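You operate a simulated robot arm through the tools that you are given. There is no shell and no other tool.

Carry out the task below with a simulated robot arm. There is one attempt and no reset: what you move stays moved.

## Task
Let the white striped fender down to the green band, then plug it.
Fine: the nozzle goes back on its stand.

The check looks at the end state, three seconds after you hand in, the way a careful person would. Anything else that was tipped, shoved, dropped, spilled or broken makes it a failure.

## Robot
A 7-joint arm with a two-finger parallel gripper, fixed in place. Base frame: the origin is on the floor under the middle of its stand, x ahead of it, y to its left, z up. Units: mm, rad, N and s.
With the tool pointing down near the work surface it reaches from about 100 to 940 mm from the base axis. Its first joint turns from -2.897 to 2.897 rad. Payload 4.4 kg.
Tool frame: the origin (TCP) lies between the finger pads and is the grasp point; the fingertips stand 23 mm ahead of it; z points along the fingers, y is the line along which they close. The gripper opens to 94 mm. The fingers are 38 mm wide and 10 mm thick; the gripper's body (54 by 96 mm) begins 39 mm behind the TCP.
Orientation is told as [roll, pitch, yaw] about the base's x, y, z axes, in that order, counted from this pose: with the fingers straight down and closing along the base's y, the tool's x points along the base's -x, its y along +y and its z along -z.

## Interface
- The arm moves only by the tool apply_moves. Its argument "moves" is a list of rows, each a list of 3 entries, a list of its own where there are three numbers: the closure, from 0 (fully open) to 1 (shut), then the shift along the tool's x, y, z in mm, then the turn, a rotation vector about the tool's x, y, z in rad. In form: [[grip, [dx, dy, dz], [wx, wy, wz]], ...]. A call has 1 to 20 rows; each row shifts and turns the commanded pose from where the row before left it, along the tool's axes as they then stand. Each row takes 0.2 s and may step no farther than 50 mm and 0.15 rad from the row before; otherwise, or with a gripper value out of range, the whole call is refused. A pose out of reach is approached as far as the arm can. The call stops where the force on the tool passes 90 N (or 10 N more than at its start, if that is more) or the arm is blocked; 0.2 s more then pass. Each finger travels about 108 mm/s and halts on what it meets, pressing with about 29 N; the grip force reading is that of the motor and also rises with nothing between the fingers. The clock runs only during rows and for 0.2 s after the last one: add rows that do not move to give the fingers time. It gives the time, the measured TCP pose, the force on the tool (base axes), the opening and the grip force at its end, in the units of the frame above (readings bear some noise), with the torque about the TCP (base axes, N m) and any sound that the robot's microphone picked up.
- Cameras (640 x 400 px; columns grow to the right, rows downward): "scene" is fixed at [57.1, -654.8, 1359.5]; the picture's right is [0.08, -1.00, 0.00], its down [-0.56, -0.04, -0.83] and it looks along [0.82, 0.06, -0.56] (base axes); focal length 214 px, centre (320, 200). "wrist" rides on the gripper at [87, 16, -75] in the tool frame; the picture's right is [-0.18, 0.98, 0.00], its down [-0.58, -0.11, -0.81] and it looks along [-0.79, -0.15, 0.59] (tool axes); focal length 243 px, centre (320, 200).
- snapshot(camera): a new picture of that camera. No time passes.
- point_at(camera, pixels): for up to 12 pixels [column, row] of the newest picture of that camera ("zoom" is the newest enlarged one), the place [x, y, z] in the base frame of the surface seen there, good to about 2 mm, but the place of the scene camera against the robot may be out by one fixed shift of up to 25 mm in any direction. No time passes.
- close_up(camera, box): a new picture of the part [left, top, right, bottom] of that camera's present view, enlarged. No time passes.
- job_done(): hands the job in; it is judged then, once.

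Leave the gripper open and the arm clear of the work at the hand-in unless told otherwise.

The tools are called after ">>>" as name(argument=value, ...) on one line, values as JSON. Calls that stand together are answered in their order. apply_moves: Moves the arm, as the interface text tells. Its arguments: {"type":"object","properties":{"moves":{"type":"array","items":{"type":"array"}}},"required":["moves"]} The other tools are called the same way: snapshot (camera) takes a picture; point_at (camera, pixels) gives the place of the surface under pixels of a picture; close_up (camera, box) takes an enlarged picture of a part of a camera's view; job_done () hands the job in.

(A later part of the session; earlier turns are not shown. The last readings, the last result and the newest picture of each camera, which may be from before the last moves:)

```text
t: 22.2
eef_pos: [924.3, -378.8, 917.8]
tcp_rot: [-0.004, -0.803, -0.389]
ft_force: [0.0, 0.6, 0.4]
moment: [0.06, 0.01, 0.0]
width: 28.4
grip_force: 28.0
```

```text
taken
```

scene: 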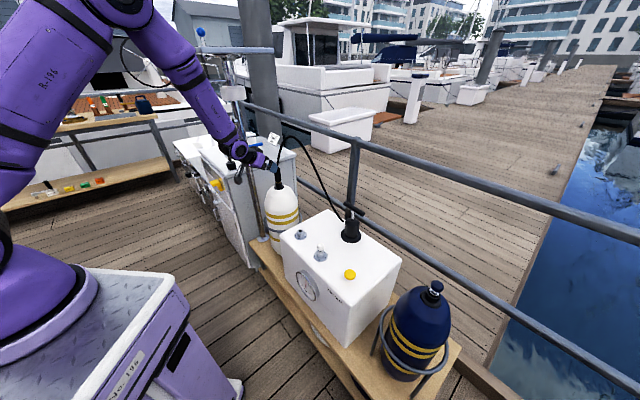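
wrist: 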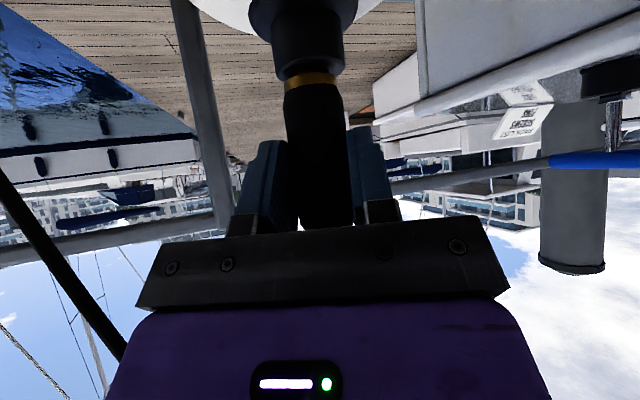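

Gripped: opening 28.4 mm, 28 N. I lift straight up 2 × 10 mm and read force and sound.

>>> apply_moves(moves=[[1, [-7.17, 0, -6.97], [0, 0, 0]], [1, [-7.17, 0, -6.97], [0, 0, 0]]])

>>> close_up(camera="scene", box=[288, 262, 330, 308])

>>> close_up(camera="scene", box=[240, 130, 320, 210])

```text
t: 22.8
eef_pos: [922.9, -378.3, 937.5]
tcp_rot: [-0.006, -0.802, -0.384]
ft_force: [1.3, 0.2, -1.3]
moment: [0.0, 0.0, 0.01]
width: 29.2
grip_force: 29.2
```

```text
8.70 times, centred on (309, 285) of scene
```

zoom: 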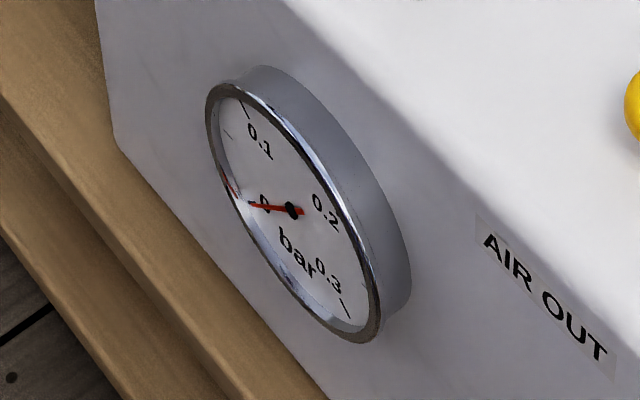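

```text
5.00 times, centred on (280, 170) of scene
```

zoom: 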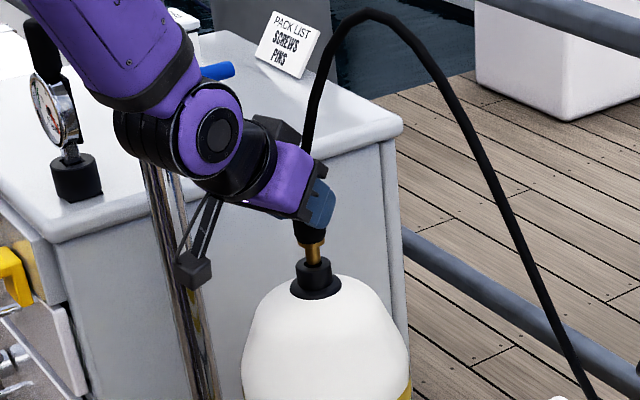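

Gauge drops to 0 because the line is disconnected; spigot is gold and nearly out. To learn whether the open valve leaks, I wait 1 s and reseat the nozzle straight down to reread the gauge.

>>> apply_moves(moves=[[1, [0, 0, 0], [0, 0, 0]], [1, [0, 0, 0], [0, 0, 0]], [1, [0, 0, 0], [0, 0, 0]], [1, [0, 0, 0], [0, 0, 0]], [1, [7.17, 0, 6.97], [0, 0, 0]], [1, [7.17, 0, 6.97], [0, 0, 0]], [1, [0, 0, 0], [0, 0, 0]]])

>>> close_up(camera="scene", box=[288, 262, 330, 308])

>>> close_up(camera="scene", box=[240, 130, 320, 210])

```text
t: 24.4
eef_pos: [922.3, -379.2, 917.2]
tcp_rot: [-0.003, -0.802, -0.388]
ft_force: [-0.9, 0.7, 0.7]
moment: [0.04, 0.01, 0.0]
width: 29.1
grip_force: 29.1
```

```text
8.70 times, centred on (309, 285) of scene
```

zoom: 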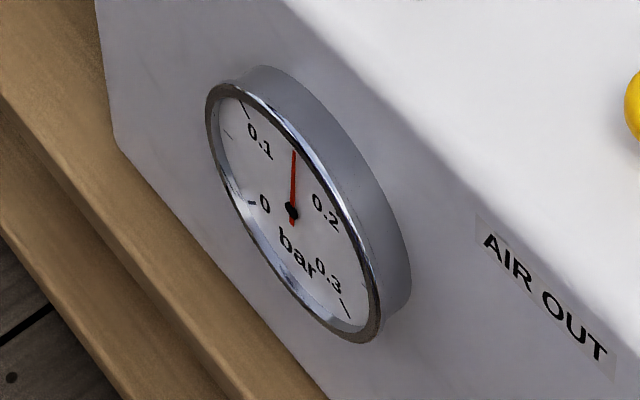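

```text
5.00 times, centred on (280, 170) of scene
```

zoom: 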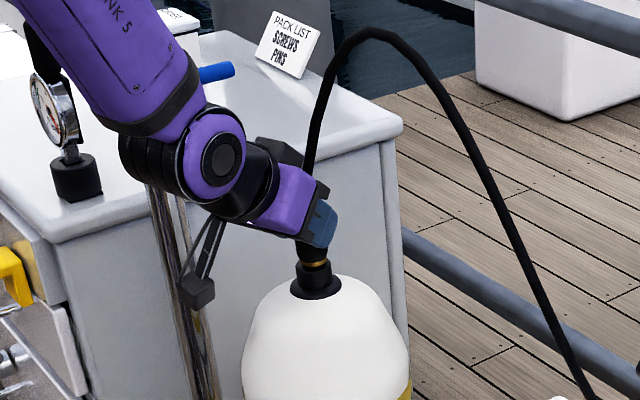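

Needle still ≈0.157, so the valve holds air while open. Now I lift the nozzle 80 mm straight up.

>>> apply_moves(moves=[[1, [-14.35, 0, -13.93], [0, 0, 0]], [1, [-21.5, 0, -20.9], [0, 0, 0]], [1, [-21.5, 0, -20.9], [0, 0, 0]]])

>>> snapshot(camera="wrist")

>>> snapshot(camera="scene")

```text
t: 25.2
eef_pos: [921.1, -377.7, 997.0]
tcp_rot: [-0.007, -0.799, -0.385]
ft_force: [0.7, 0.3, -1.3]
moment: [-0.01, 0.01, 0.0]
width: 29.1
grip_force: 29.4
```

```text
taken
```

wrist: 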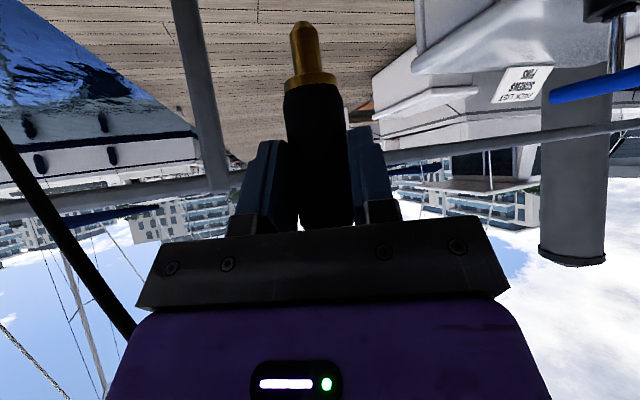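

```text
taken
```

scene: 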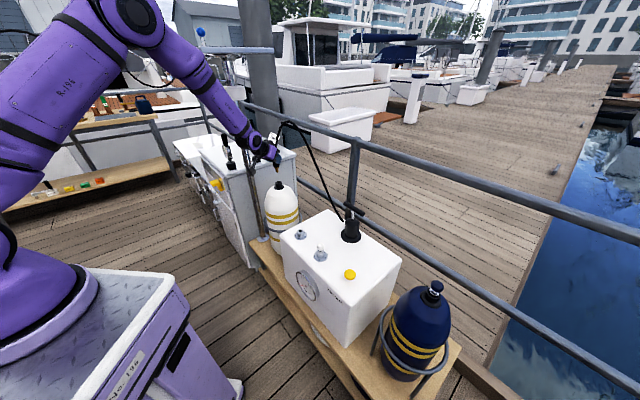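

Nozzle is free: gold spigot tip at px (303,25), shoulder (312,80). I measure them to know tip length and axis relative to the tool.

>>> close_up(camera="wrist", box=[260, 0, 380, 120])

>>> point_at(camera="wrist", pixels=[[300, 26], [303, 45], [305, 65], [310, 78], [290, 80], [333, 78], [313, 100], [318, 130], [291, 60], [318, 58], [287, 95], [338, 95]])

```text
3.33 times, centred on (320, 60) of wrist
```

zoom: 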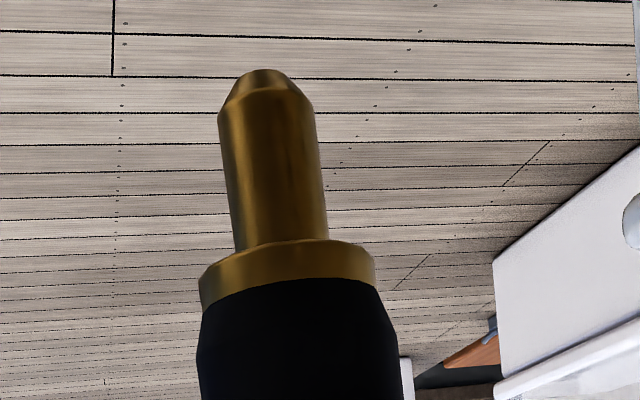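

```text
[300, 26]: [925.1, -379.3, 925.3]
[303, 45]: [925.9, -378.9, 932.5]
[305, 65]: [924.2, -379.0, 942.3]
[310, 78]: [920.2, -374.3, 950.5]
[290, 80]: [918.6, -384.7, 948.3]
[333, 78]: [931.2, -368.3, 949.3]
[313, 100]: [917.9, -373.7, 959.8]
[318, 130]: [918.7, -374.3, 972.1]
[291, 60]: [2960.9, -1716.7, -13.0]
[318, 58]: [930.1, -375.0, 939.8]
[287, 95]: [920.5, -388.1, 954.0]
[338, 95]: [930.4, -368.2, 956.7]
```

Spigot is about 14 mm thick, 25 mm long; nozzle axis is ≈(+6.7,-1.9) from the TCP. I carry it to above the stand (726,-507), tip ~44 mm above the rim.

>>> apply_moves(moves=[[1, [27.43, -27.87, -1.17], [0, 0, 0]], [1, [27.43, -27.87, -1.17], [0, 0, 0]], [1, [27.43, -27.87, -1.17], [0, 0, 0]], [1, [27.43, -27.87, -1.17], [0, 0, 0]], [1, [27.43, -27.87, -1.17], [0, 0, 0]], [1, [27.43, -27.87, -1.17], [0, 0, 0]], [1, [27.43, -27.87, -1.17], [0, 0, 0]], [1, [0, 0, 0], [0, 0, 0]]])

>>> snapshot(camera="wrist")

>>> snapshot(camera="scene")

```text
t: 27.0
eef_pos: [718.0, -508.4, 865.2]
tcp_rot: [-0.005, -0.802, -0.386]
ft_force: [1.1, -0.4, -1.0]
moment: [-0.01, 0.02, -0.02]
width: 28.6
grip_force: 28.9
```

```text
taken
```

wrist: 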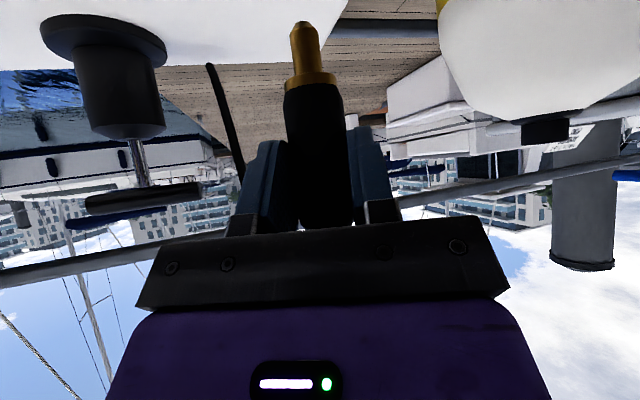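

```text
taken
```

scene: 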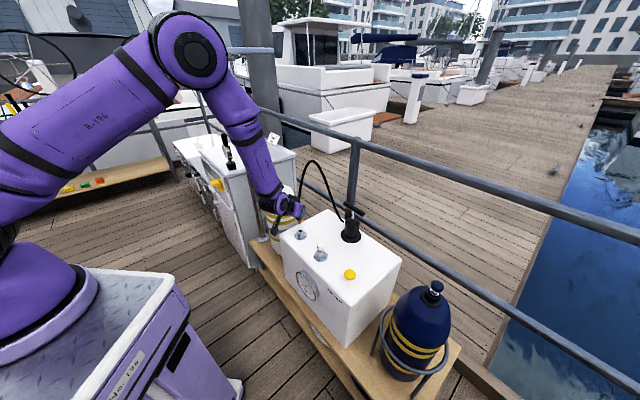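

The stand is below the wrist view's edge. I check with a scene zoom of nozzle and socket.

>>> close_up(camera="scene", box=[270, 190, 330, 250])

>>> close_up(camera="wrist", box=[240, 0, 380, 100])

```text
6.67 times, centred on (300, 220) of scene
```

zoom: 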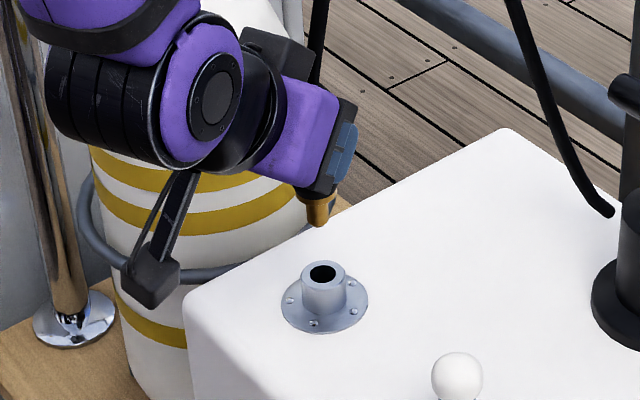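

```text
4.00 times, centred on (310, 50) of wrist
```

zoom: 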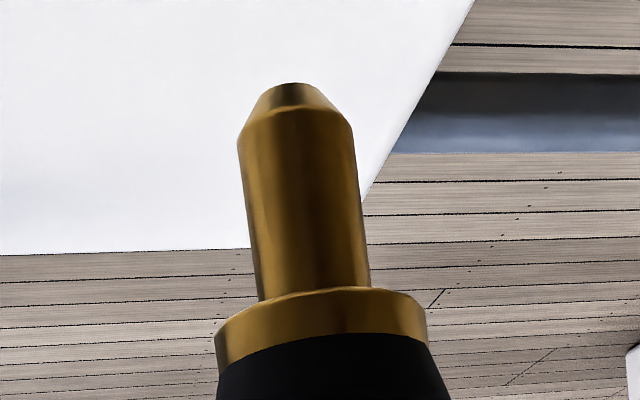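

I measure spigot and socket rim together in the scene view for a relative offset.

>>> close_up(camera="scene", box=[300, 205, 330, 245])

```text
10.00 times, centred on (315, 225) of scene
```

zoom: 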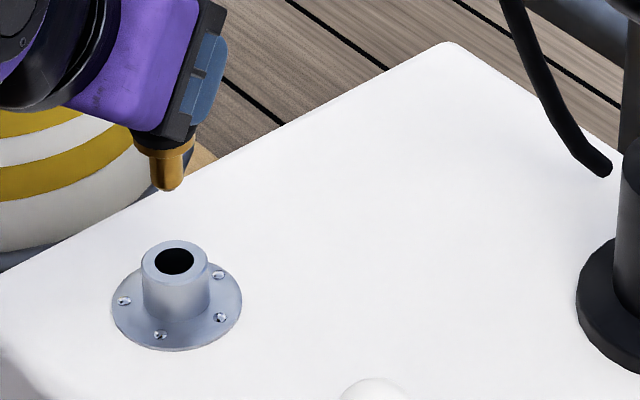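

>>> point_at(camera="zoom", pixels=[[153, 170], [180, 170], [167, 170], [167, 188], [166, 156], [134, 150], [194, 146], [143, 262], [208, 262], [175, 244], [175, 281], [175, 292]])

>>> point_at(camera="wrist", pixels=[[302, 28], [304, 45], [306, 65], [294, 40], [318, 40], [310, 80], [288, 85], [335, 80], [315, 110], [320, 140], [288, 100], [343, 120]])

```text
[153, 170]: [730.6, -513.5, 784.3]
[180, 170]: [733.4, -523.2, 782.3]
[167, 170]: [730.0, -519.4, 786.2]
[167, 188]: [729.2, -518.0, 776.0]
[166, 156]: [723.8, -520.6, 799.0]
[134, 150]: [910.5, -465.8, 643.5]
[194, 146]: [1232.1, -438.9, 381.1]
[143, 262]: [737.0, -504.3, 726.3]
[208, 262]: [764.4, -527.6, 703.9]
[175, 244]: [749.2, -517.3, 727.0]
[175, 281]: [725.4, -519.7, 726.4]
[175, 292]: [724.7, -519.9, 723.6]
```

```text
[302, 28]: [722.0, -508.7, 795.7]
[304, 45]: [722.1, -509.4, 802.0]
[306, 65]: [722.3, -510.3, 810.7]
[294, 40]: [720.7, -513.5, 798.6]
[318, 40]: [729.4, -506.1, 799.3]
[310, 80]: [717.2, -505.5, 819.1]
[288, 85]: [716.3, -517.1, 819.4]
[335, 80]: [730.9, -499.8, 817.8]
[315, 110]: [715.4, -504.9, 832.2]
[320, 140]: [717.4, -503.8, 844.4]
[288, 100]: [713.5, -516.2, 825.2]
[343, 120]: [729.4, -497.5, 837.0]
```

Relative offset: spigot needs roughly +2 mm in x. I lower 36 mm with that correction, leaving ~10 mm gap, and look again.

>>> apply_moves(moves=[[1, [12.4, 0.3, 13.1], [0, 0, 0]], [1, [12.4, 0.3, 13.1], [0, 0, 0]], [1, [0, 0, 0], [0, 0, 0]]])

>>> close_up(camera="scene", box=[300, 215, 320, 240])

>>> snapshot(camera="wrist")

```text
t: 27.8
eef_pos: [721.6, -508.5, 828.5]
tcp_rot: [-0.005, -0.801, -0.388]
ft_force: [-0.1, 0.4, -1.2]
moment: [0.0, -0.03, 0.0]
width: 28.9
grip_force: 29.0
```

```text
16.00 times, centred on (310, 228) of scene
```

zoom: 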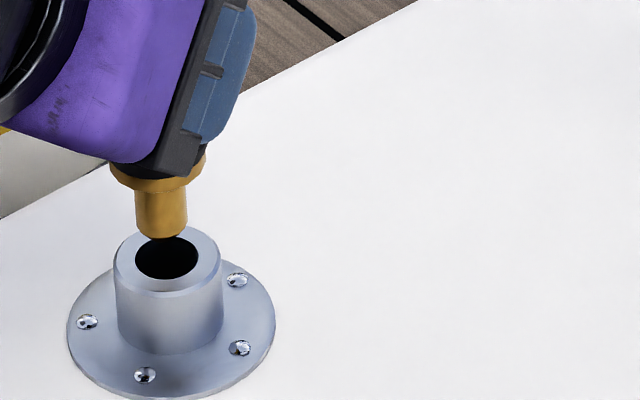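

```text
taken
```

wrist: 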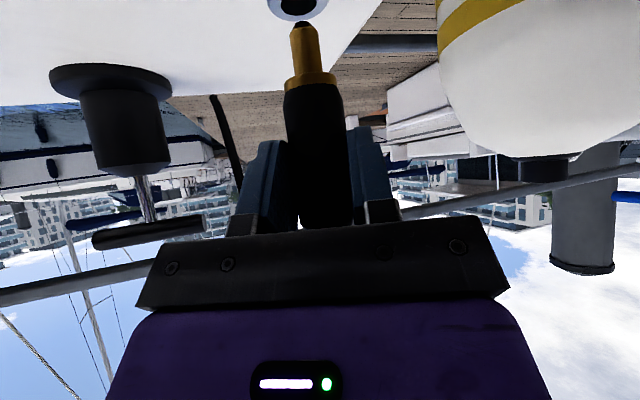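

Close now. In scene zoom the spigot is at col 161 while the hole centre is col 167 (≈1.3 mm). I measure finely in both views.

>>> point_at(camera="zoom", pixels=[[140, 215], [183, 215], [161, 215], [161, 234], [161, 200], [116, 255], [219, 255], [167, 228], [167, 287], [138, 258], [196, 258], [167, 279]])

>>> close_up(camera="wrist", box=[260, 0, 340, 60])

```text
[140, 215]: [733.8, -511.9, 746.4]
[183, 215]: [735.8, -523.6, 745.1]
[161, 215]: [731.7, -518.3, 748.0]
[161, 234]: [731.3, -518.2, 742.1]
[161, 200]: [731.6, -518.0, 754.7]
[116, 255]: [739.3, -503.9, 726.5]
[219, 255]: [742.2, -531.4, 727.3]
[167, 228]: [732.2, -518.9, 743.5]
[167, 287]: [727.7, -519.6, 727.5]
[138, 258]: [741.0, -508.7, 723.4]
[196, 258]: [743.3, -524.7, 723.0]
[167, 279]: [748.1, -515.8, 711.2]
```

```text
6.67 times, centred on (300, 30) of wrist
```

zoom: 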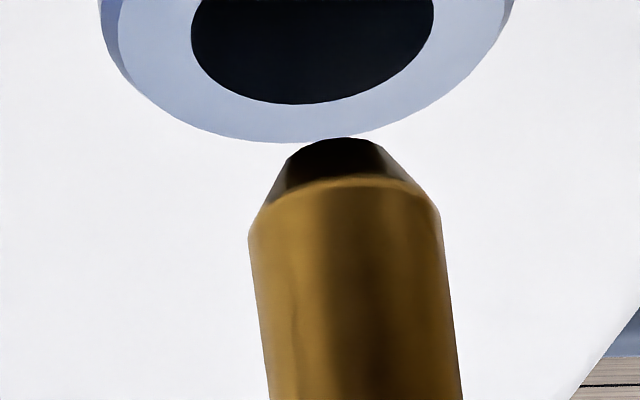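

Laterally aligned in the wrist view (hole centre col 312, spigot axis extrapolates to 311). The remaining error is along the view direction; I measure it with wrist-zoom points.

>>> point_at(camera="zoom", pixels=[[300, 135], [300, 112], [150, 60], [470, 50], [140, 20], [490, 10], [345, 200], [345, 260], [262, 260], [436, 260], [260, 340], [345, 340]])

```text
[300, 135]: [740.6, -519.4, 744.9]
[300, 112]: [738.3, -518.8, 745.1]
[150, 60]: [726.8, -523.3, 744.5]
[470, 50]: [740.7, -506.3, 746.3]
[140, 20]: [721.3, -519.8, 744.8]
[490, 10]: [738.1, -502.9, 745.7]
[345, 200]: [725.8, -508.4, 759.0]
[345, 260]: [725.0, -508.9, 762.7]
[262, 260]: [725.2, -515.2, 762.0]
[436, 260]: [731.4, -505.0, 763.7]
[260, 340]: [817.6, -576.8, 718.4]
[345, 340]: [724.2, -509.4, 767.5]
```

Triangulating with both columns suggests near-alignment, depth noise suggests up to +3 mm x. I lower another 6 mm so parallax shrinks, and look again.

>>> apply_moves(moves=[[1, [4.3, 0, 4.2], [0, 0, 0]], [1, [0, 0, 0], [0, 0, 0]]])

>>> close_up(camera="scene", box=[300, 215, 320, 240])

>>> close_up(camera="wrist", box=[260, 0, 340, 60])

```text
t: 28.4
eef_pos: [720.3, -507.0, 823.6]
tcp_rot: [-0.005, -0.801, -0.387]
ft_force: [-1.1, 0.1, -0.8]
moment: [0.02, -0.02, -0.02]
width: 28.9
grip_force: 28.7
```

```text
16.00 times, centred on (310, 228) of scene
```

zoom: 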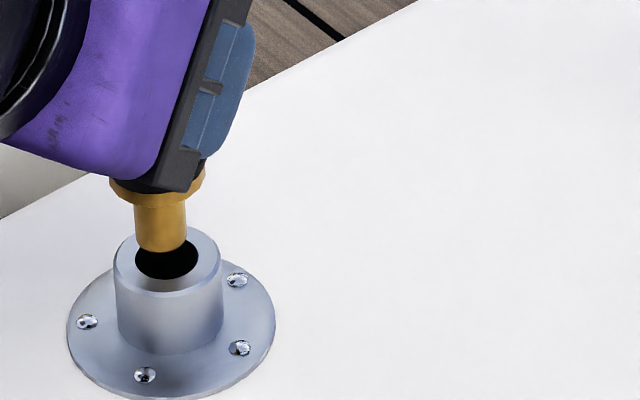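

```text
6.67 times, centred on (300, 30) of wrist
```

zoom: 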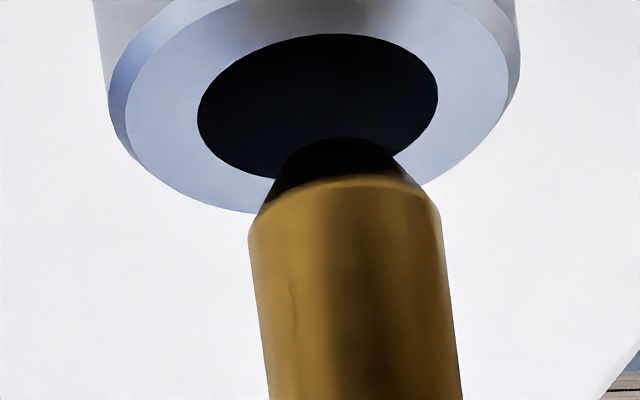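

Tip now just over the hole; a small correction of about (0.2,-0.9) mm is due. I apply it and descend 10 mm in small rows, watching force.

>>> apply_moves(moves=[[1, [-0.37, -0.76, 0.38], [0, 0, 0]], [1, [3.59, 0, 3.48], [0, 0, 0]], [1, [3.59, 0, 3.48], [0, 0, 0]], [1, [0, 0, 0], [0, 0, 0]]])

>>> close_up(camera="scene", box=[300, 215, 320, 240])

>>> close_up(camera="wrist", box=[260, 0, 340, 60])

```text
t: 29.4
eef_pos: [720.9, -509.0, 813.6]
tcp_rot: [-0.003, -0.801, -0.387]
ft_force: [-0.4, -0.6, 0.0]
moment: [0.01, 0.04, 0.01]
width: 29.0
grip_force: 28.5
```

```text
16.00 times, centred on (310, 228) of scene
```

zoom: 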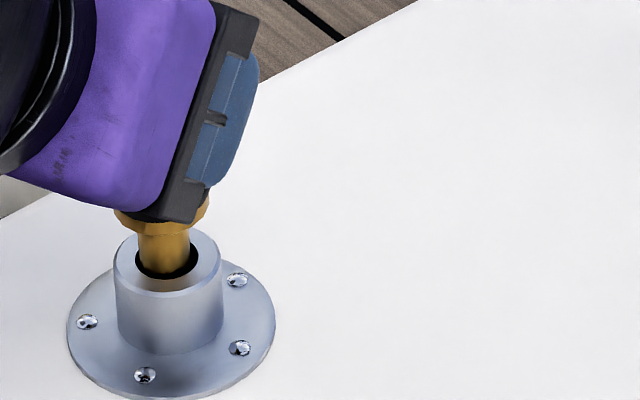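

```text
6.67 times, centred on (300, 30) of wrist
```

zoom: 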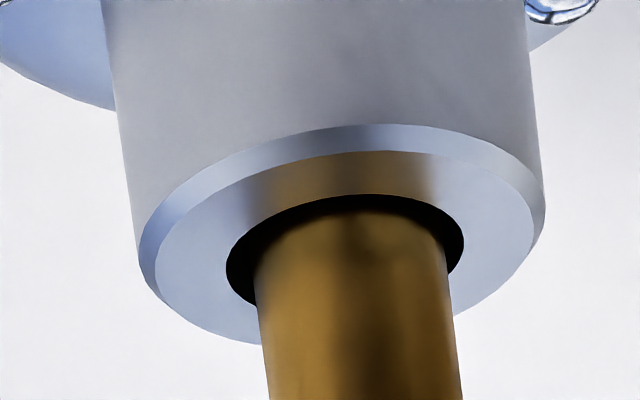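

The spigot is entering the hole freely (force ≈0). I nudge -0.5 mm sideways and descend 14 mm more.

>>> apply_moves(moves=[[1, [5.02, -0.5, 4.88], [0, 0, 0]], [1, [5.02, 0, 4.88], [0, 0, 0]], [1, [0, 0, 0], [0, 0, 0]]])

>>> close_up(camera="wrist", box=[250, 0, 370, 90])

>>> close_up(camera="scene", box=[300, 215, 320, 240])

```text
t: 30.2
eef_pos: [721.0, -509.1, 800.7]
tcp_rot: [-0.005, -0.801, -0.387]
ft_force: [0.2, -2.1, -1.3]
moment: [0.01, 0.04, 0.03]
width: 28.8
grip_force: 29.1
```

```text
4.44 times, centred on (310, 45) of wrist
```

zoom: 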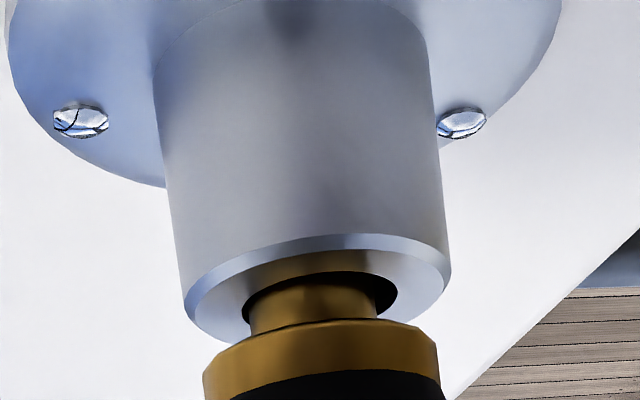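

```text
16.00 times, centred on (310, 228) of scene
```

zoom: 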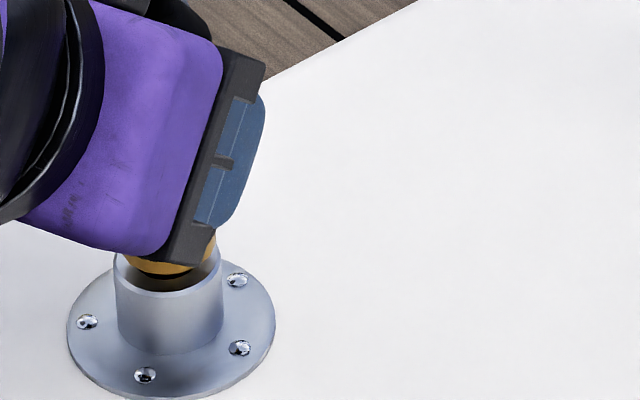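

About 6 mm remain. I back off 0.3 mm sideways and descend in 2–3 mm steps to seat.

>>> apply_moves(moves=[[1, [2.15, 0.3, 2.09], [0, 0, 0]], [1, [1.43, 0, 1.39], [0, 0, 0]], [1, [0, 0, 0], [0, 0, 0]]])

>>> close_up(camera="wrist", box=[250, 0, 370, 90])

```text
t: 31.0
eef_pos: [720.5, -507.7, 796.9]
tcp_rot: [-0.005, -0.801, -0.387]
ft_force: [-1.2, -0.4, 0.2]
moment: [0.05, 0.02, -0.01]
width: 28.4
grip_force: 28.9
```

```text
4.44 times, centred on (310, 45) of wrist
```

zoom: 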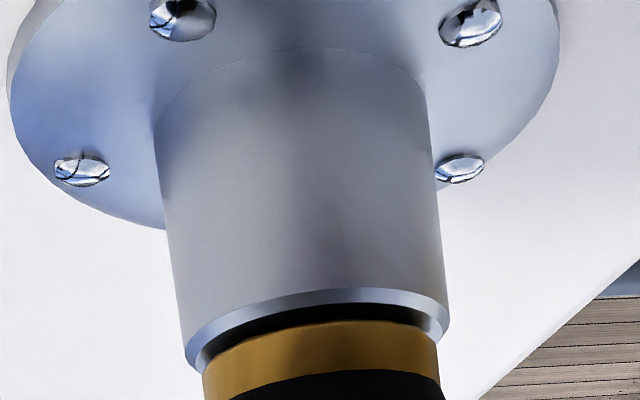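

Only ~1–2 mm gap is left below the gold ring. I lower 1.5 mm more.

>>> apply_moves(moves=[[1, [1.08, 0, 1.04], [0, 0, 0]], [1, [0, 0, 0], [0, 0, 0]]])

>>> close_up(camera="wrist", box=[250, 0, 370, 90])

```text
t: 31.6
eef_pos: [721.3, -508.5, 797.0]
tcp_rot: [-0.005, -0.805, -0.386]
ft_force: [-6.5, 5.2, 27.1]
moment: [0.4, 0.05, -0.04]
width: 28.8
grip_force: 28.7
```

```text
4.44 times, centred on (310, 45) of wrist
```

zoom: 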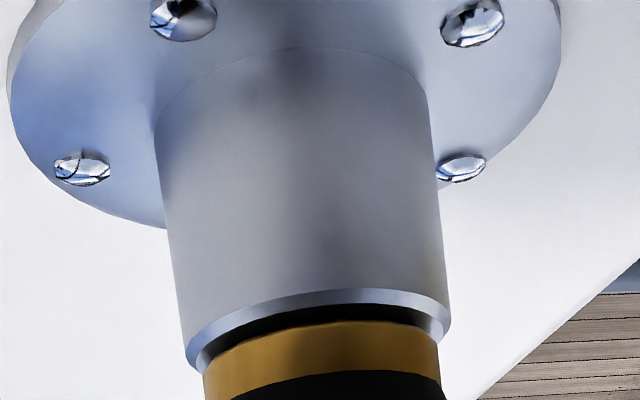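

Force reads 27 N up: the nozzle is seated on the rim. I relax 1.2 mm, open the fingers and wait, then check that it stays.

>>> apply_moves(moves=[[1, [-0.86, 0, -0.84], [0, 0, 0]], [0, [0, 0, 0], [0, 0, 0]], [0, [0, 0, 0], [0, 0, 0]], [0, [0, 0, 0], [0, 0, 0]]])

>>> snapshot(camera="wrist")

>>> close_up(camera="scene", box=[270, 180, 350, 260])

```text
t: 32.6
eef_pos: [720.9, -508.8, 794.0]
tcp_rot: [-0.003, -0.802, -0.387]
ft_force: [-1.0, -0.4, -0.1]
moment: [0.03, 0.02, 0.02]
width: 93.9
grip_force: 0.0
```

```text
taken
```

wrist: 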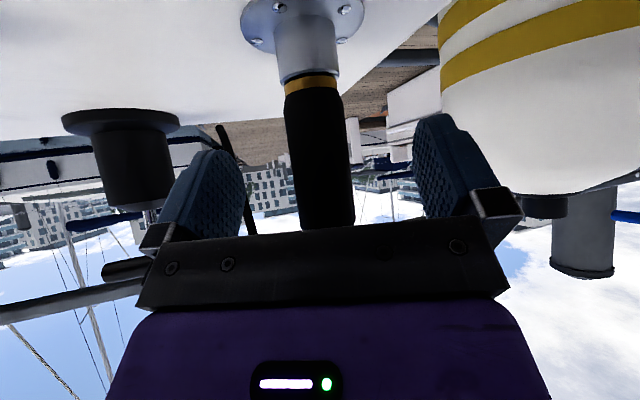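

```text
5.00 times, centred on (310, 220) of scene
```

zoom: 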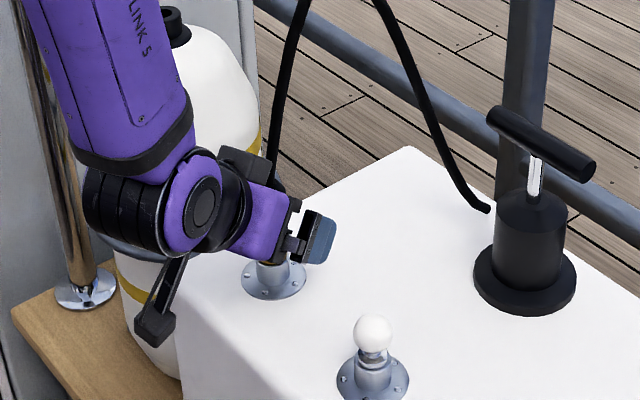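

Nozzle stands upright in its stand with fingers open. I retreat 110 mm straight back along the tool axis, then shift to the plug's pre-grasp (540,-572,861).

>>> apply_moves(moves=[[0, [0, 0, -36.7], [0, 0, 0]], [0, [0, 0, -36.7], [0, 0, 0]], [0, [0, 0, -36.7], [0, 0, 0]], [0, [0, 0, 0], [0, 0, 0]]])

>>> snapshot(camera="wrist")

>>> snapshot(camera="scene")

```text
t: 33.6
eef_pos: [647.4, -477.6, 870.4]
tcp_rot: [-0.005, -0.803, -0.387]
ft_force: [0.2, -0.4, 0.5]
moment: [0.01, 0.01, 0.02]
width: 94.2
grip_force: 0.1
```

```text
taken
```

wrist: 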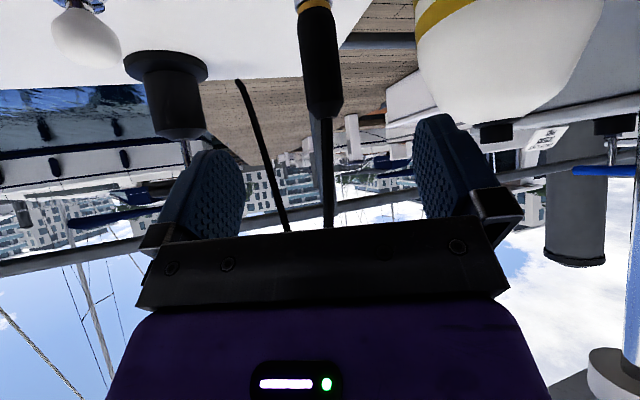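

```text
taken
```

scene: 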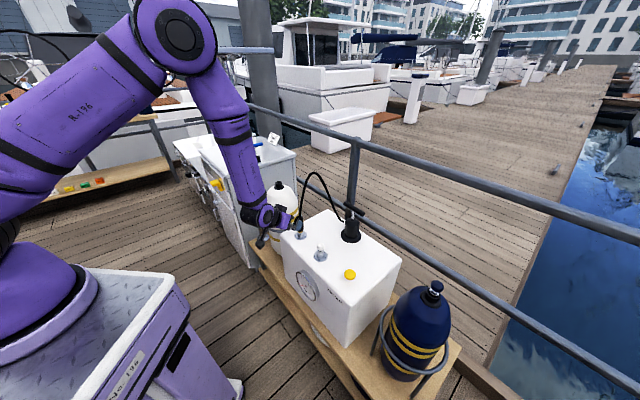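

Nozzle still upright (px 320,70). Now four rows to the plug's pre-grasp.

>>> apply_moves(moves=[[0, [12.7, -32.15, -9.8], [0, 0, 0]], [0, [12.7, -32.15, -9.8], [0, 0, 0]], [0, [12.7, -32.15, -9.8], [0, 0, 0]], [0, [12.7, -32.15, -9.8], [0, 0, 0]], [0, [0, 0, 0], [0, 0, 0]]])

>>> snapshot(camera="wrist")

>>> close_up(camera="wrist", box=[270, 0, 370, 80])

```text
t: 34.8
eef_pos: [540.0, -573.5, 861.7]
tcp_rot: [-0.005, -0.802, -0.387]
ft_force: [0.6, -0.2, 0.1]
moment: [-0.04, 0.02, 0.05]
width: 94.1
grip_force: 0.1
```

```text
taken
```

wrist: 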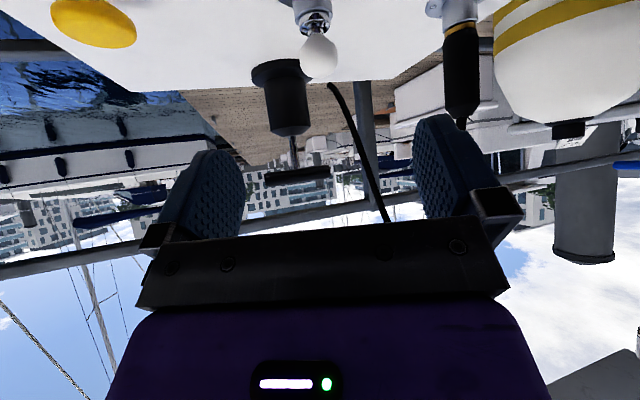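

```text
5.00 times, centred on (320, 40) of wrist
```

zoom: 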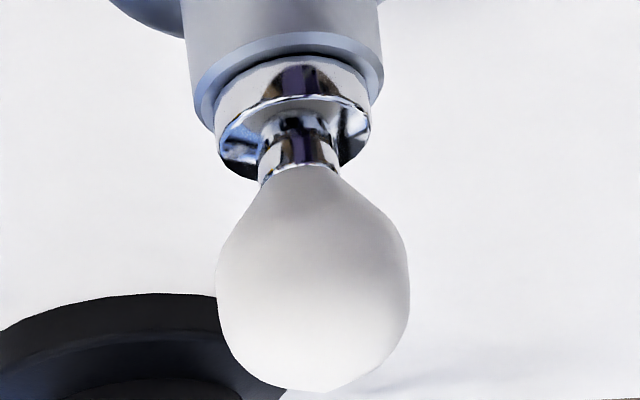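

The plug is in view: pear-shaped white knob (zoom 313,280), chrome neck and collar. I measure it.

>>> point_at(camera="zoom", pixels=[[224, 280], [402, 280], [313, 280], [313, 330], [313, 230], [313, 380], [300, 180], [300, 155], [225, 110], [365, 110], [295, 75], [290, 40]])

```text
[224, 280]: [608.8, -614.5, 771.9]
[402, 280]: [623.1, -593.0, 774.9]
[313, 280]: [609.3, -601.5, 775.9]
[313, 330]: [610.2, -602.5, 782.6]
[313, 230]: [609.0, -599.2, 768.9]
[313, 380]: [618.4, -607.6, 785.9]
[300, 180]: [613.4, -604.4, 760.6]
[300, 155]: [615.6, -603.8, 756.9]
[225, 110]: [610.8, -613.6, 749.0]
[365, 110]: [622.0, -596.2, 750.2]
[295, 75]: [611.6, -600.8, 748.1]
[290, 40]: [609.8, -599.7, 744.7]
```

Knob centre ≈(618,-605.5,774), 26 mm wide. I advance ~111 mm along the tool axis with fingers open.

>>> apply_moves(moves=[[0, [0.5, 0.1, 27.9], [0, 0, 0]], [0, [0.5, 0.1, 27.9], [0, 0, 0]], [0, [0.5, 0, 27.9], [0, 0, 0]], [0, [0.4, 0, 27.8], [0, 0, 0]], [0, [0, 0, 0], [0, 0, 0]]])

>>> snapshot(camera="wrist")

>>> close_up(camera="scene", box=[290, 215, 350, 275])

```text
t: 36.0
eef_pos: [612.7, -604.0, 783.6]
tcp_rot: [-0.004, -0.8, -0.387]
ft_force: [-0.4, 0.5, 0.0]
moment: [-0.01, -0.06, -0.01]
width: 93.8
grip_force: 0.1
```

```text
taken
```

wrist: 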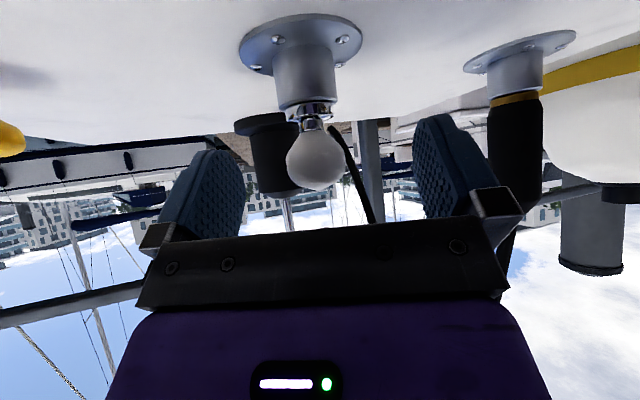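

```text
6.67 times, centred on (320, 245) of scene
```

zoom: 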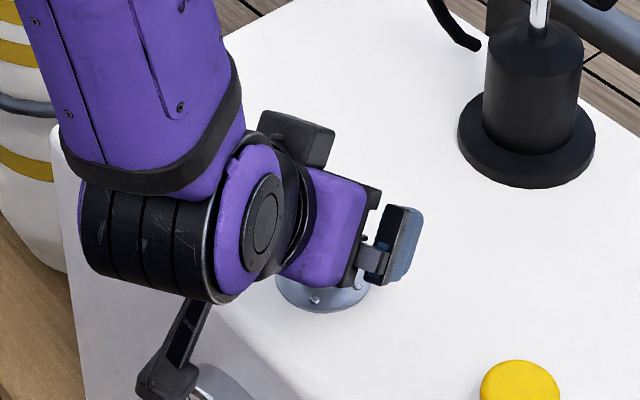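

Knob lies between the fingers (px 315,158); nozzle at (515,150) still upright. I close.

>>> apply_moves(moves=[[1, [0, 0, 0], [0, 0, 0]], [1, [0, 0, 0], [0, 0, 0]], [1, [0, 0, 0], [0, 0, 0]]])

>>> snapshot(camera="wrist")

```text
t: 36.8
eef_pos: [613.5, -601.7, 782.8]
tcp_rot: [-0.005, -0.801, -0.387]
ft_force: [-0.3, -1.9, 0.3]
moment: [-0.16, -0.02, -0.04]
width: 28.2
grip_force: 28.9
```

```text
taken
```

wrist: 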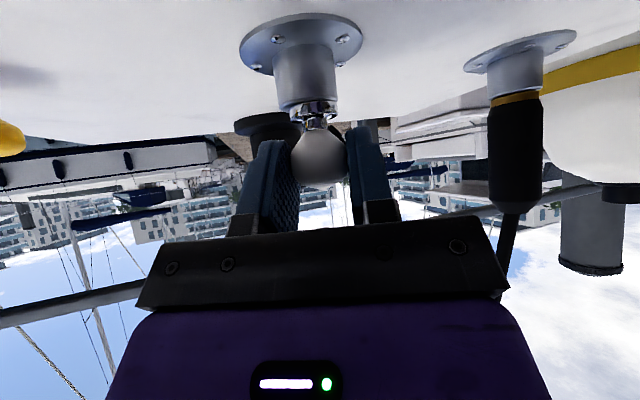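

Gripped at 28.2 mm. I lift straight up 20 mm and check that the plug comes along.

>>> apply_moves(moves=[[1, [-7.17, 0, -6.97], [0, 0, 0]], [1, [-7.17, 0, -6.97], [0, 0, 0]], [1, [0, 0, 0], [0, 0, 0]]])

>>> snapshot(camera="wrist")

>>> close_up(camera="wrist", box=[240, 20, 400, 220])

```text
t: 37.6
eef_pos: [614.5, -602.8, 802.8]
tcp_rot: [-0.004, -0.802, -0.388]
ft_force: [0.9, -2.1, -0.5]
moment: [-0.08, -0.06, -0.03]
width: 28.4
grip_force: 29.1
```

```text
taken
```

wrist: 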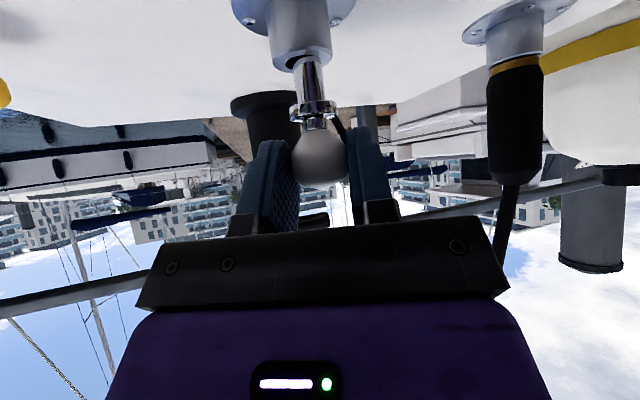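

```text
2.00 times, centred on (320, 120) of wrist
```

zoom: 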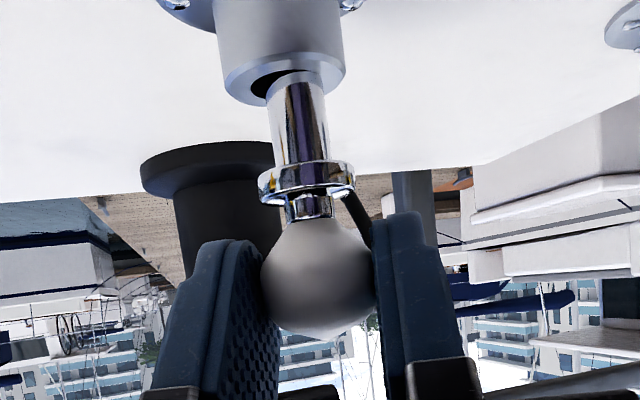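

The plug shaft is sliding out freely. To avoid the nozzle and hose I lift, pull back toward the base, travel sideways, then advance; first lift, retreat and sideways.

>>> apply_moves(moves=[[1, [-14.35, 0, -13.93], [0, 0, 0]], [1, [-14.35, 0, -13.93], [0, 0, 0]], [1, [-0.6, 0, -42.4], [0, 0, 0]], [1, [-0.6, 0, -42.4], [0, 0, 0]], [1, [0, 0, 0], [0, 0, 0]]])

>>> snapshot(camera="wrist")

>>> snapshot(camera="scene")

```text
t: 38.8
eef_pos: [555.6, -579.2, 906.6]
tcp_rot: [-0.004, -0.801, -0.389]
ft_force: [1.1, -0.8, -1.1]
moment: [-0.05, -0.02, 0.01]
width: 28.2
grip_force: 29.2
```

```text
taken
```

wrist: 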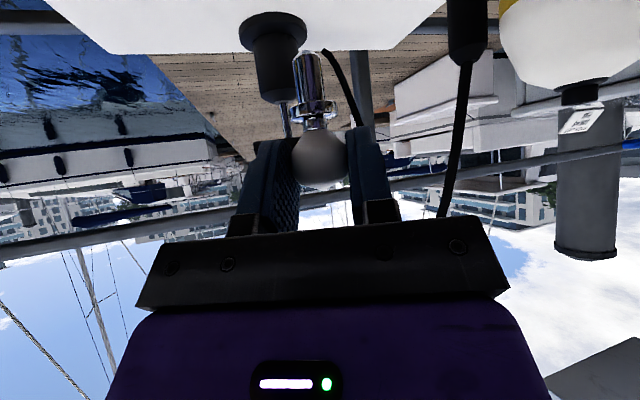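

```text
taken
```

scene: 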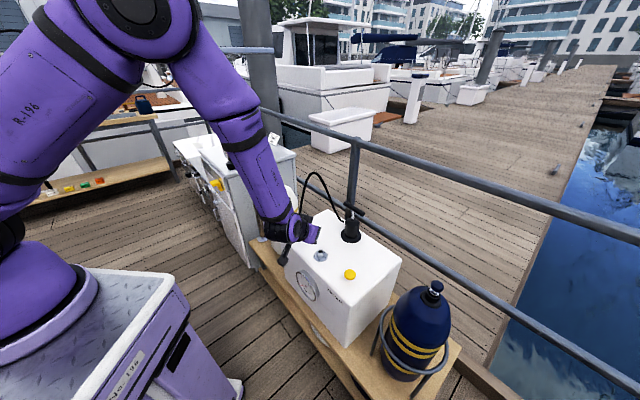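

Plug is out and hanging straight; the nozzle (468,30) undisturbed. I zoom to measure the shaft relative to the tool.

>>> close_up(camera="wrist", box=[260, 30, 380, 190])

```text
2.50 times, centred on (320, 110) of wrist
```

zoom: 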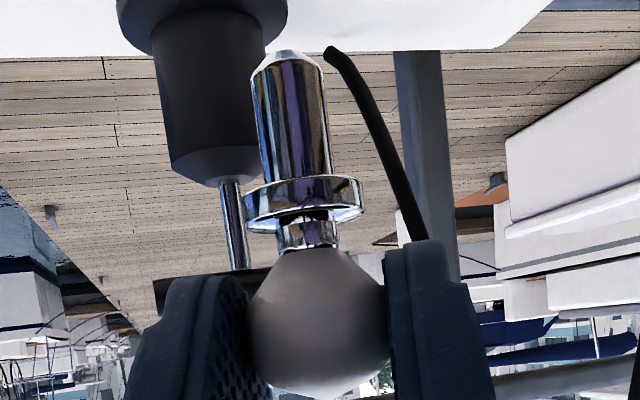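

>>> point_at(camera="zoom", pixels=[[290, 60], [292, 90], [296, 130], [300, 165], [303, 200], [306, 235], [318, 300], [255, 100], [326, 100], [250, 205], [358, 205], [318, 350]])

```text
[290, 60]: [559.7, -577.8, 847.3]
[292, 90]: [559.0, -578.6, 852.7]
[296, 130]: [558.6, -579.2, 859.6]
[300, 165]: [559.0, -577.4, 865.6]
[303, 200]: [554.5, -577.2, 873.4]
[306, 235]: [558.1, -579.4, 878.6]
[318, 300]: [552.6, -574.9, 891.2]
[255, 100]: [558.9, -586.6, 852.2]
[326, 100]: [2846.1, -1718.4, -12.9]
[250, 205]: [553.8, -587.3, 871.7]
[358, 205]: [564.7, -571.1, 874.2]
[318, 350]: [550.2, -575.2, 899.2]
```

Shaft axis ≈(+6,-2) from TCP, tip 61 mm below TCP. Now sideways 230 mm (rising), staying on the base side of the nozzle.

>>> apply_moves(moves=[[1, [-8.2, 46, -7.9], [0, 0, 0]], [1, [-8.2, 46, -7.9], [0, 0, 0]], [1, [-8.2, 46, -7.9], [0, 0, 0]], [1, [-8.2, 46, -7.9], [0, 0, 0]], [1, [-8.2, 46, -7.9], [0, 0, 0]], [1, [0, 0, 0], [0, 0, 0]]])

>>> snapshot(camera="wrist")

>>> snapshot(camera="scene")

```text
t: 40.2
eef_pos: [644.2, -365.5, 959.6]
tcp_rot: [-0.002, -0.802, -0.387]
ft_force: [-0.5, -0.9, -0.6]
moment: [0.04, -0.07, -0.02]
width: 28.3
grip_force: 28.7
```

```text
taken
```

wrist: 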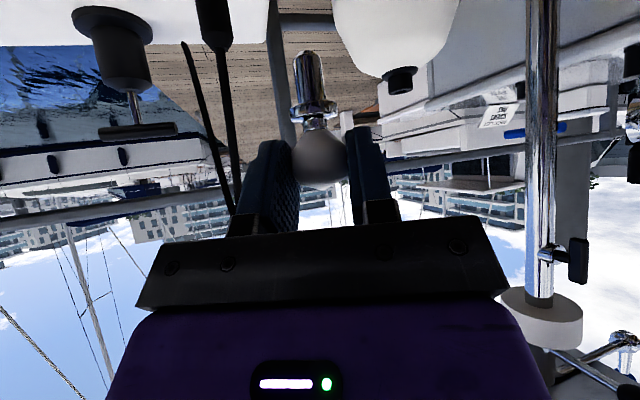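

```text
taken
```

scene: 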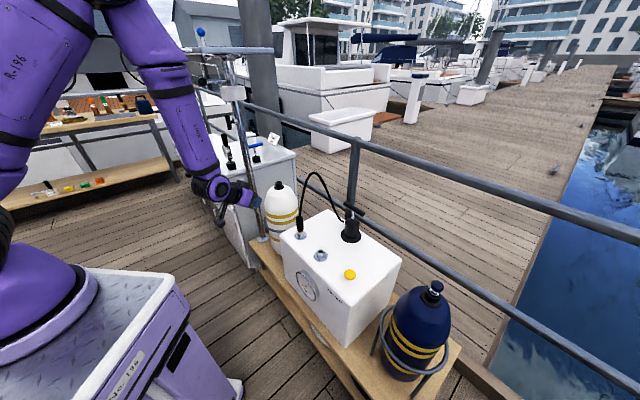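

The open valve is visible at px (400,80) and the nozzle sits in its stand with the hose. I zoom on the valve to refine its location.

>>> close_up(camera="wrist", box=[375, 55, 425, 105])

>>> close_up(camera="scene", box=[255, 165, 305, 215])

```text
8.00 times, centred on (400, 80) of wrist
```

zoom: 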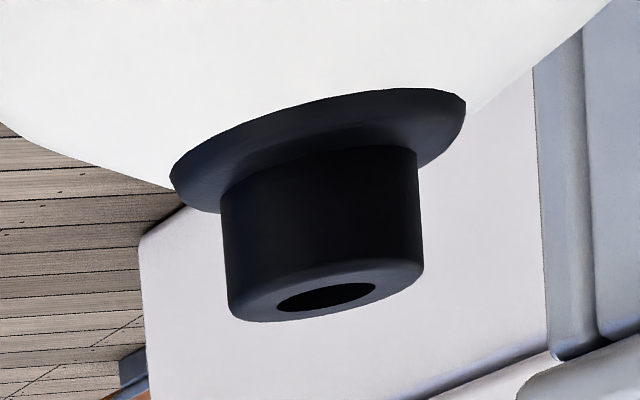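

```text
8.00 times, centred on (280, 190) of scene
```

zoom: 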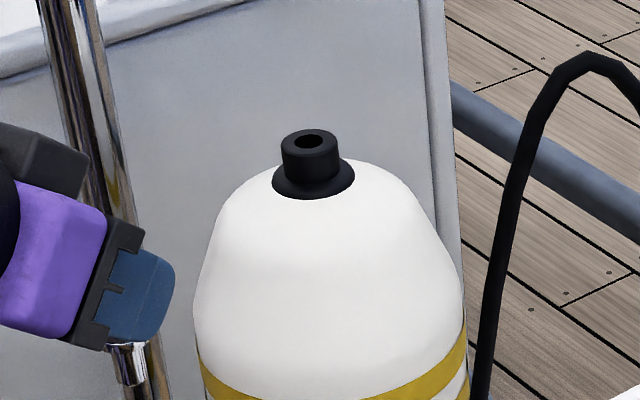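

I measure the valve cylinder in the scene zoom and then in the wrist zoom.

>>> point_at(camera="zoom", pixels=[[283, 152], [338, 150], [310, 165], [310, 157], [310, 131], [295, 143], [323, 142], [275, 183], [353, 183], [313, 197]])

>>> close_up(camera="wrist", box=[375, 55, 425, 105])

>>> point_at(camera="zoom", pixels=[[227, 250], [416, 240], [320, 240], [320, 200], [250, 308], [400, 280], [320, 278], [320, 318], [178, 175], [460, 110], [280, 300], [373, 290]])

```text
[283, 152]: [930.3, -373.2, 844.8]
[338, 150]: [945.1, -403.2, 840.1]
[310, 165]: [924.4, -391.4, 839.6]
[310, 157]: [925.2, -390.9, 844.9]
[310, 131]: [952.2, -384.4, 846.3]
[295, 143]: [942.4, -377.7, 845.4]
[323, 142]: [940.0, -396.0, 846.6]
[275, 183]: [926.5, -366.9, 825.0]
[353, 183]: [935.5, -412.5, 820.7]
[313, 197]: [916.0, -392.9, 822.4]
```

```text
8.00 times, centred on (400, 80) of wrist
```

zoom: 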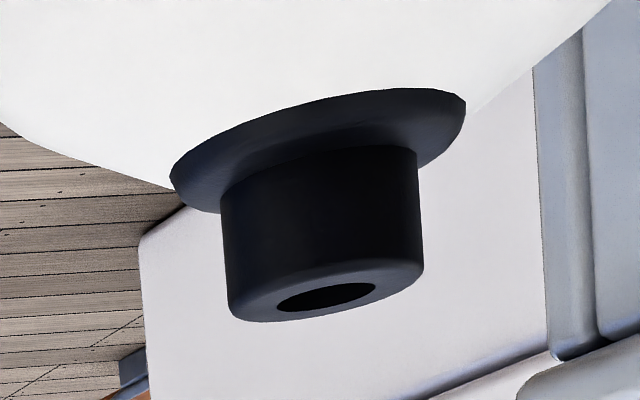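

```text
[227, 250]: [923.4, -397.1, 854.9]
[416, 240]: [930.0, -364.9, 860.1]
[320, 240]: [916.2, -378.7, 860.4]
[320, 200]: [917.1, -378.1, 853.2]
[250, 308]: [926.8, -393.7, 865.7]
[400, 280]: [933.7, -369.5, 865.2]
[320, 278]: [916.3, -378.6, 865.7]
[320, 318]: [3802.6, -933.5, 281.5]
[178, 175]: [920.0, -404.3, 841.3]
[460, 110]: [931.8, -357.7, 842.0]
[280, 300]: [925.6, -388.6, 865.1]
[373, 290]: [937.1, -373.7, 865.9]
```

Valve axis ≈(930,-381), rim z≈867, hole ≈16 mm. I advance to hover above it (tip ~30 mm above the rim).

>>> apply_moves(moves=[[1, [-30.5, 15.73, 31.4], [0, 0, 0]], [1, [-30.5, 15.73, 31.4], [0, 0, 0]], [1, [-30.5, 15.73, 31.4], [0, 0, 0]], [1, [-30.5, 15.73, 31.4], [0, 0, 0]], [1, [-30.5, 15.73, 31.4], [0, 0, 0]], [1, [-30.5, 15.73, 31.4], [0, 0, 0]], [1, [0, 0, 0], [0, 0, 0]]])

>>> snapshot(camera="wrist")

>>> close_up(camera="scene", box=[260, 160, 300, 200])

```text
t: 41.8
eef_pos: [924.4, -380.9, 960.7]
tcp_rot: [-0.002, -0.801, -0.387]
ft_force: [-0.3, -0.1, 0.4]
moment: [0.02, 0.01, 0.02]
width: 28.0
grip_force: 29.3
```

```text
taken
```

wrist: 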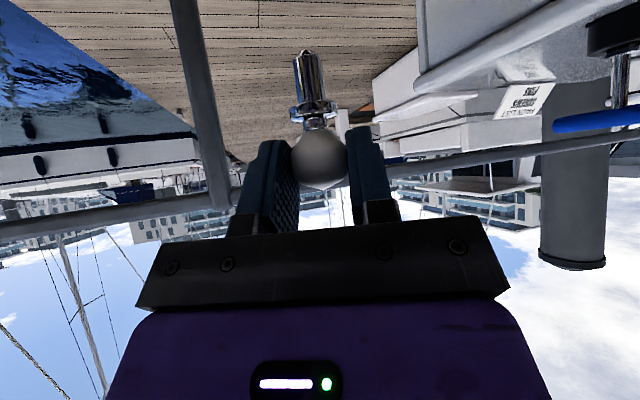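

```text
10.00 times, centred on (280, 180) of scene
```

zoom: 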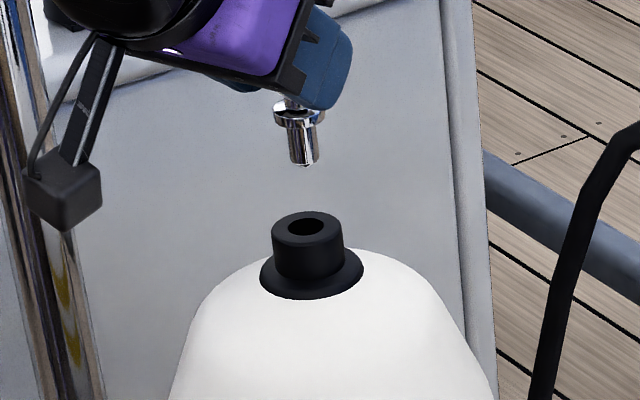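

Plug hovers over the valve; in the scene zoom it would land ~2 mm too far right (-y). I correct +2 mm y and lower 18 mm.

>>> apply_moves(moves=[[1, [6.7, 0.93, 6.0], [0, 0, 0]], [1, [6.7, 0.92, 6.0], [0, 0, 0]], [1, [0, 0, 0], [0, 0, 0]]])

>>> close_up(camera="wrist", box=[260, 0, 360, 80])

>>> close_up(camera="scene", box=[268, 170, 292, 194])

```text
t: 42.6
eef_pos: [925.1, -377.9, 941.8]
tcp_rot: [-0.003, -0.8, -0.388]
ft_force: [0.8, -0.1, -0.2]
moment: [0.02, 0.05, -0.01]
width: 28.0
grip_force: 29.2
```

```text
5.00 times, centred on (310, 40) of wrist
```

zoom: 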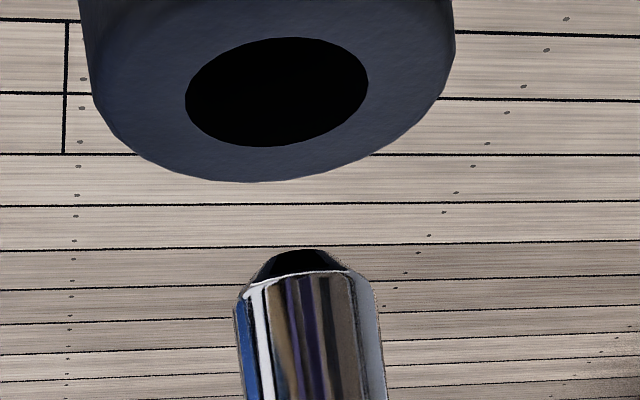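

```text
16.00 times, centred on (280, 182) of scene
```

zoom: 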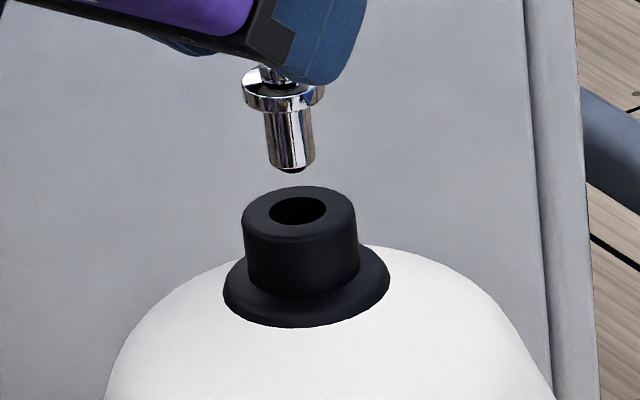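

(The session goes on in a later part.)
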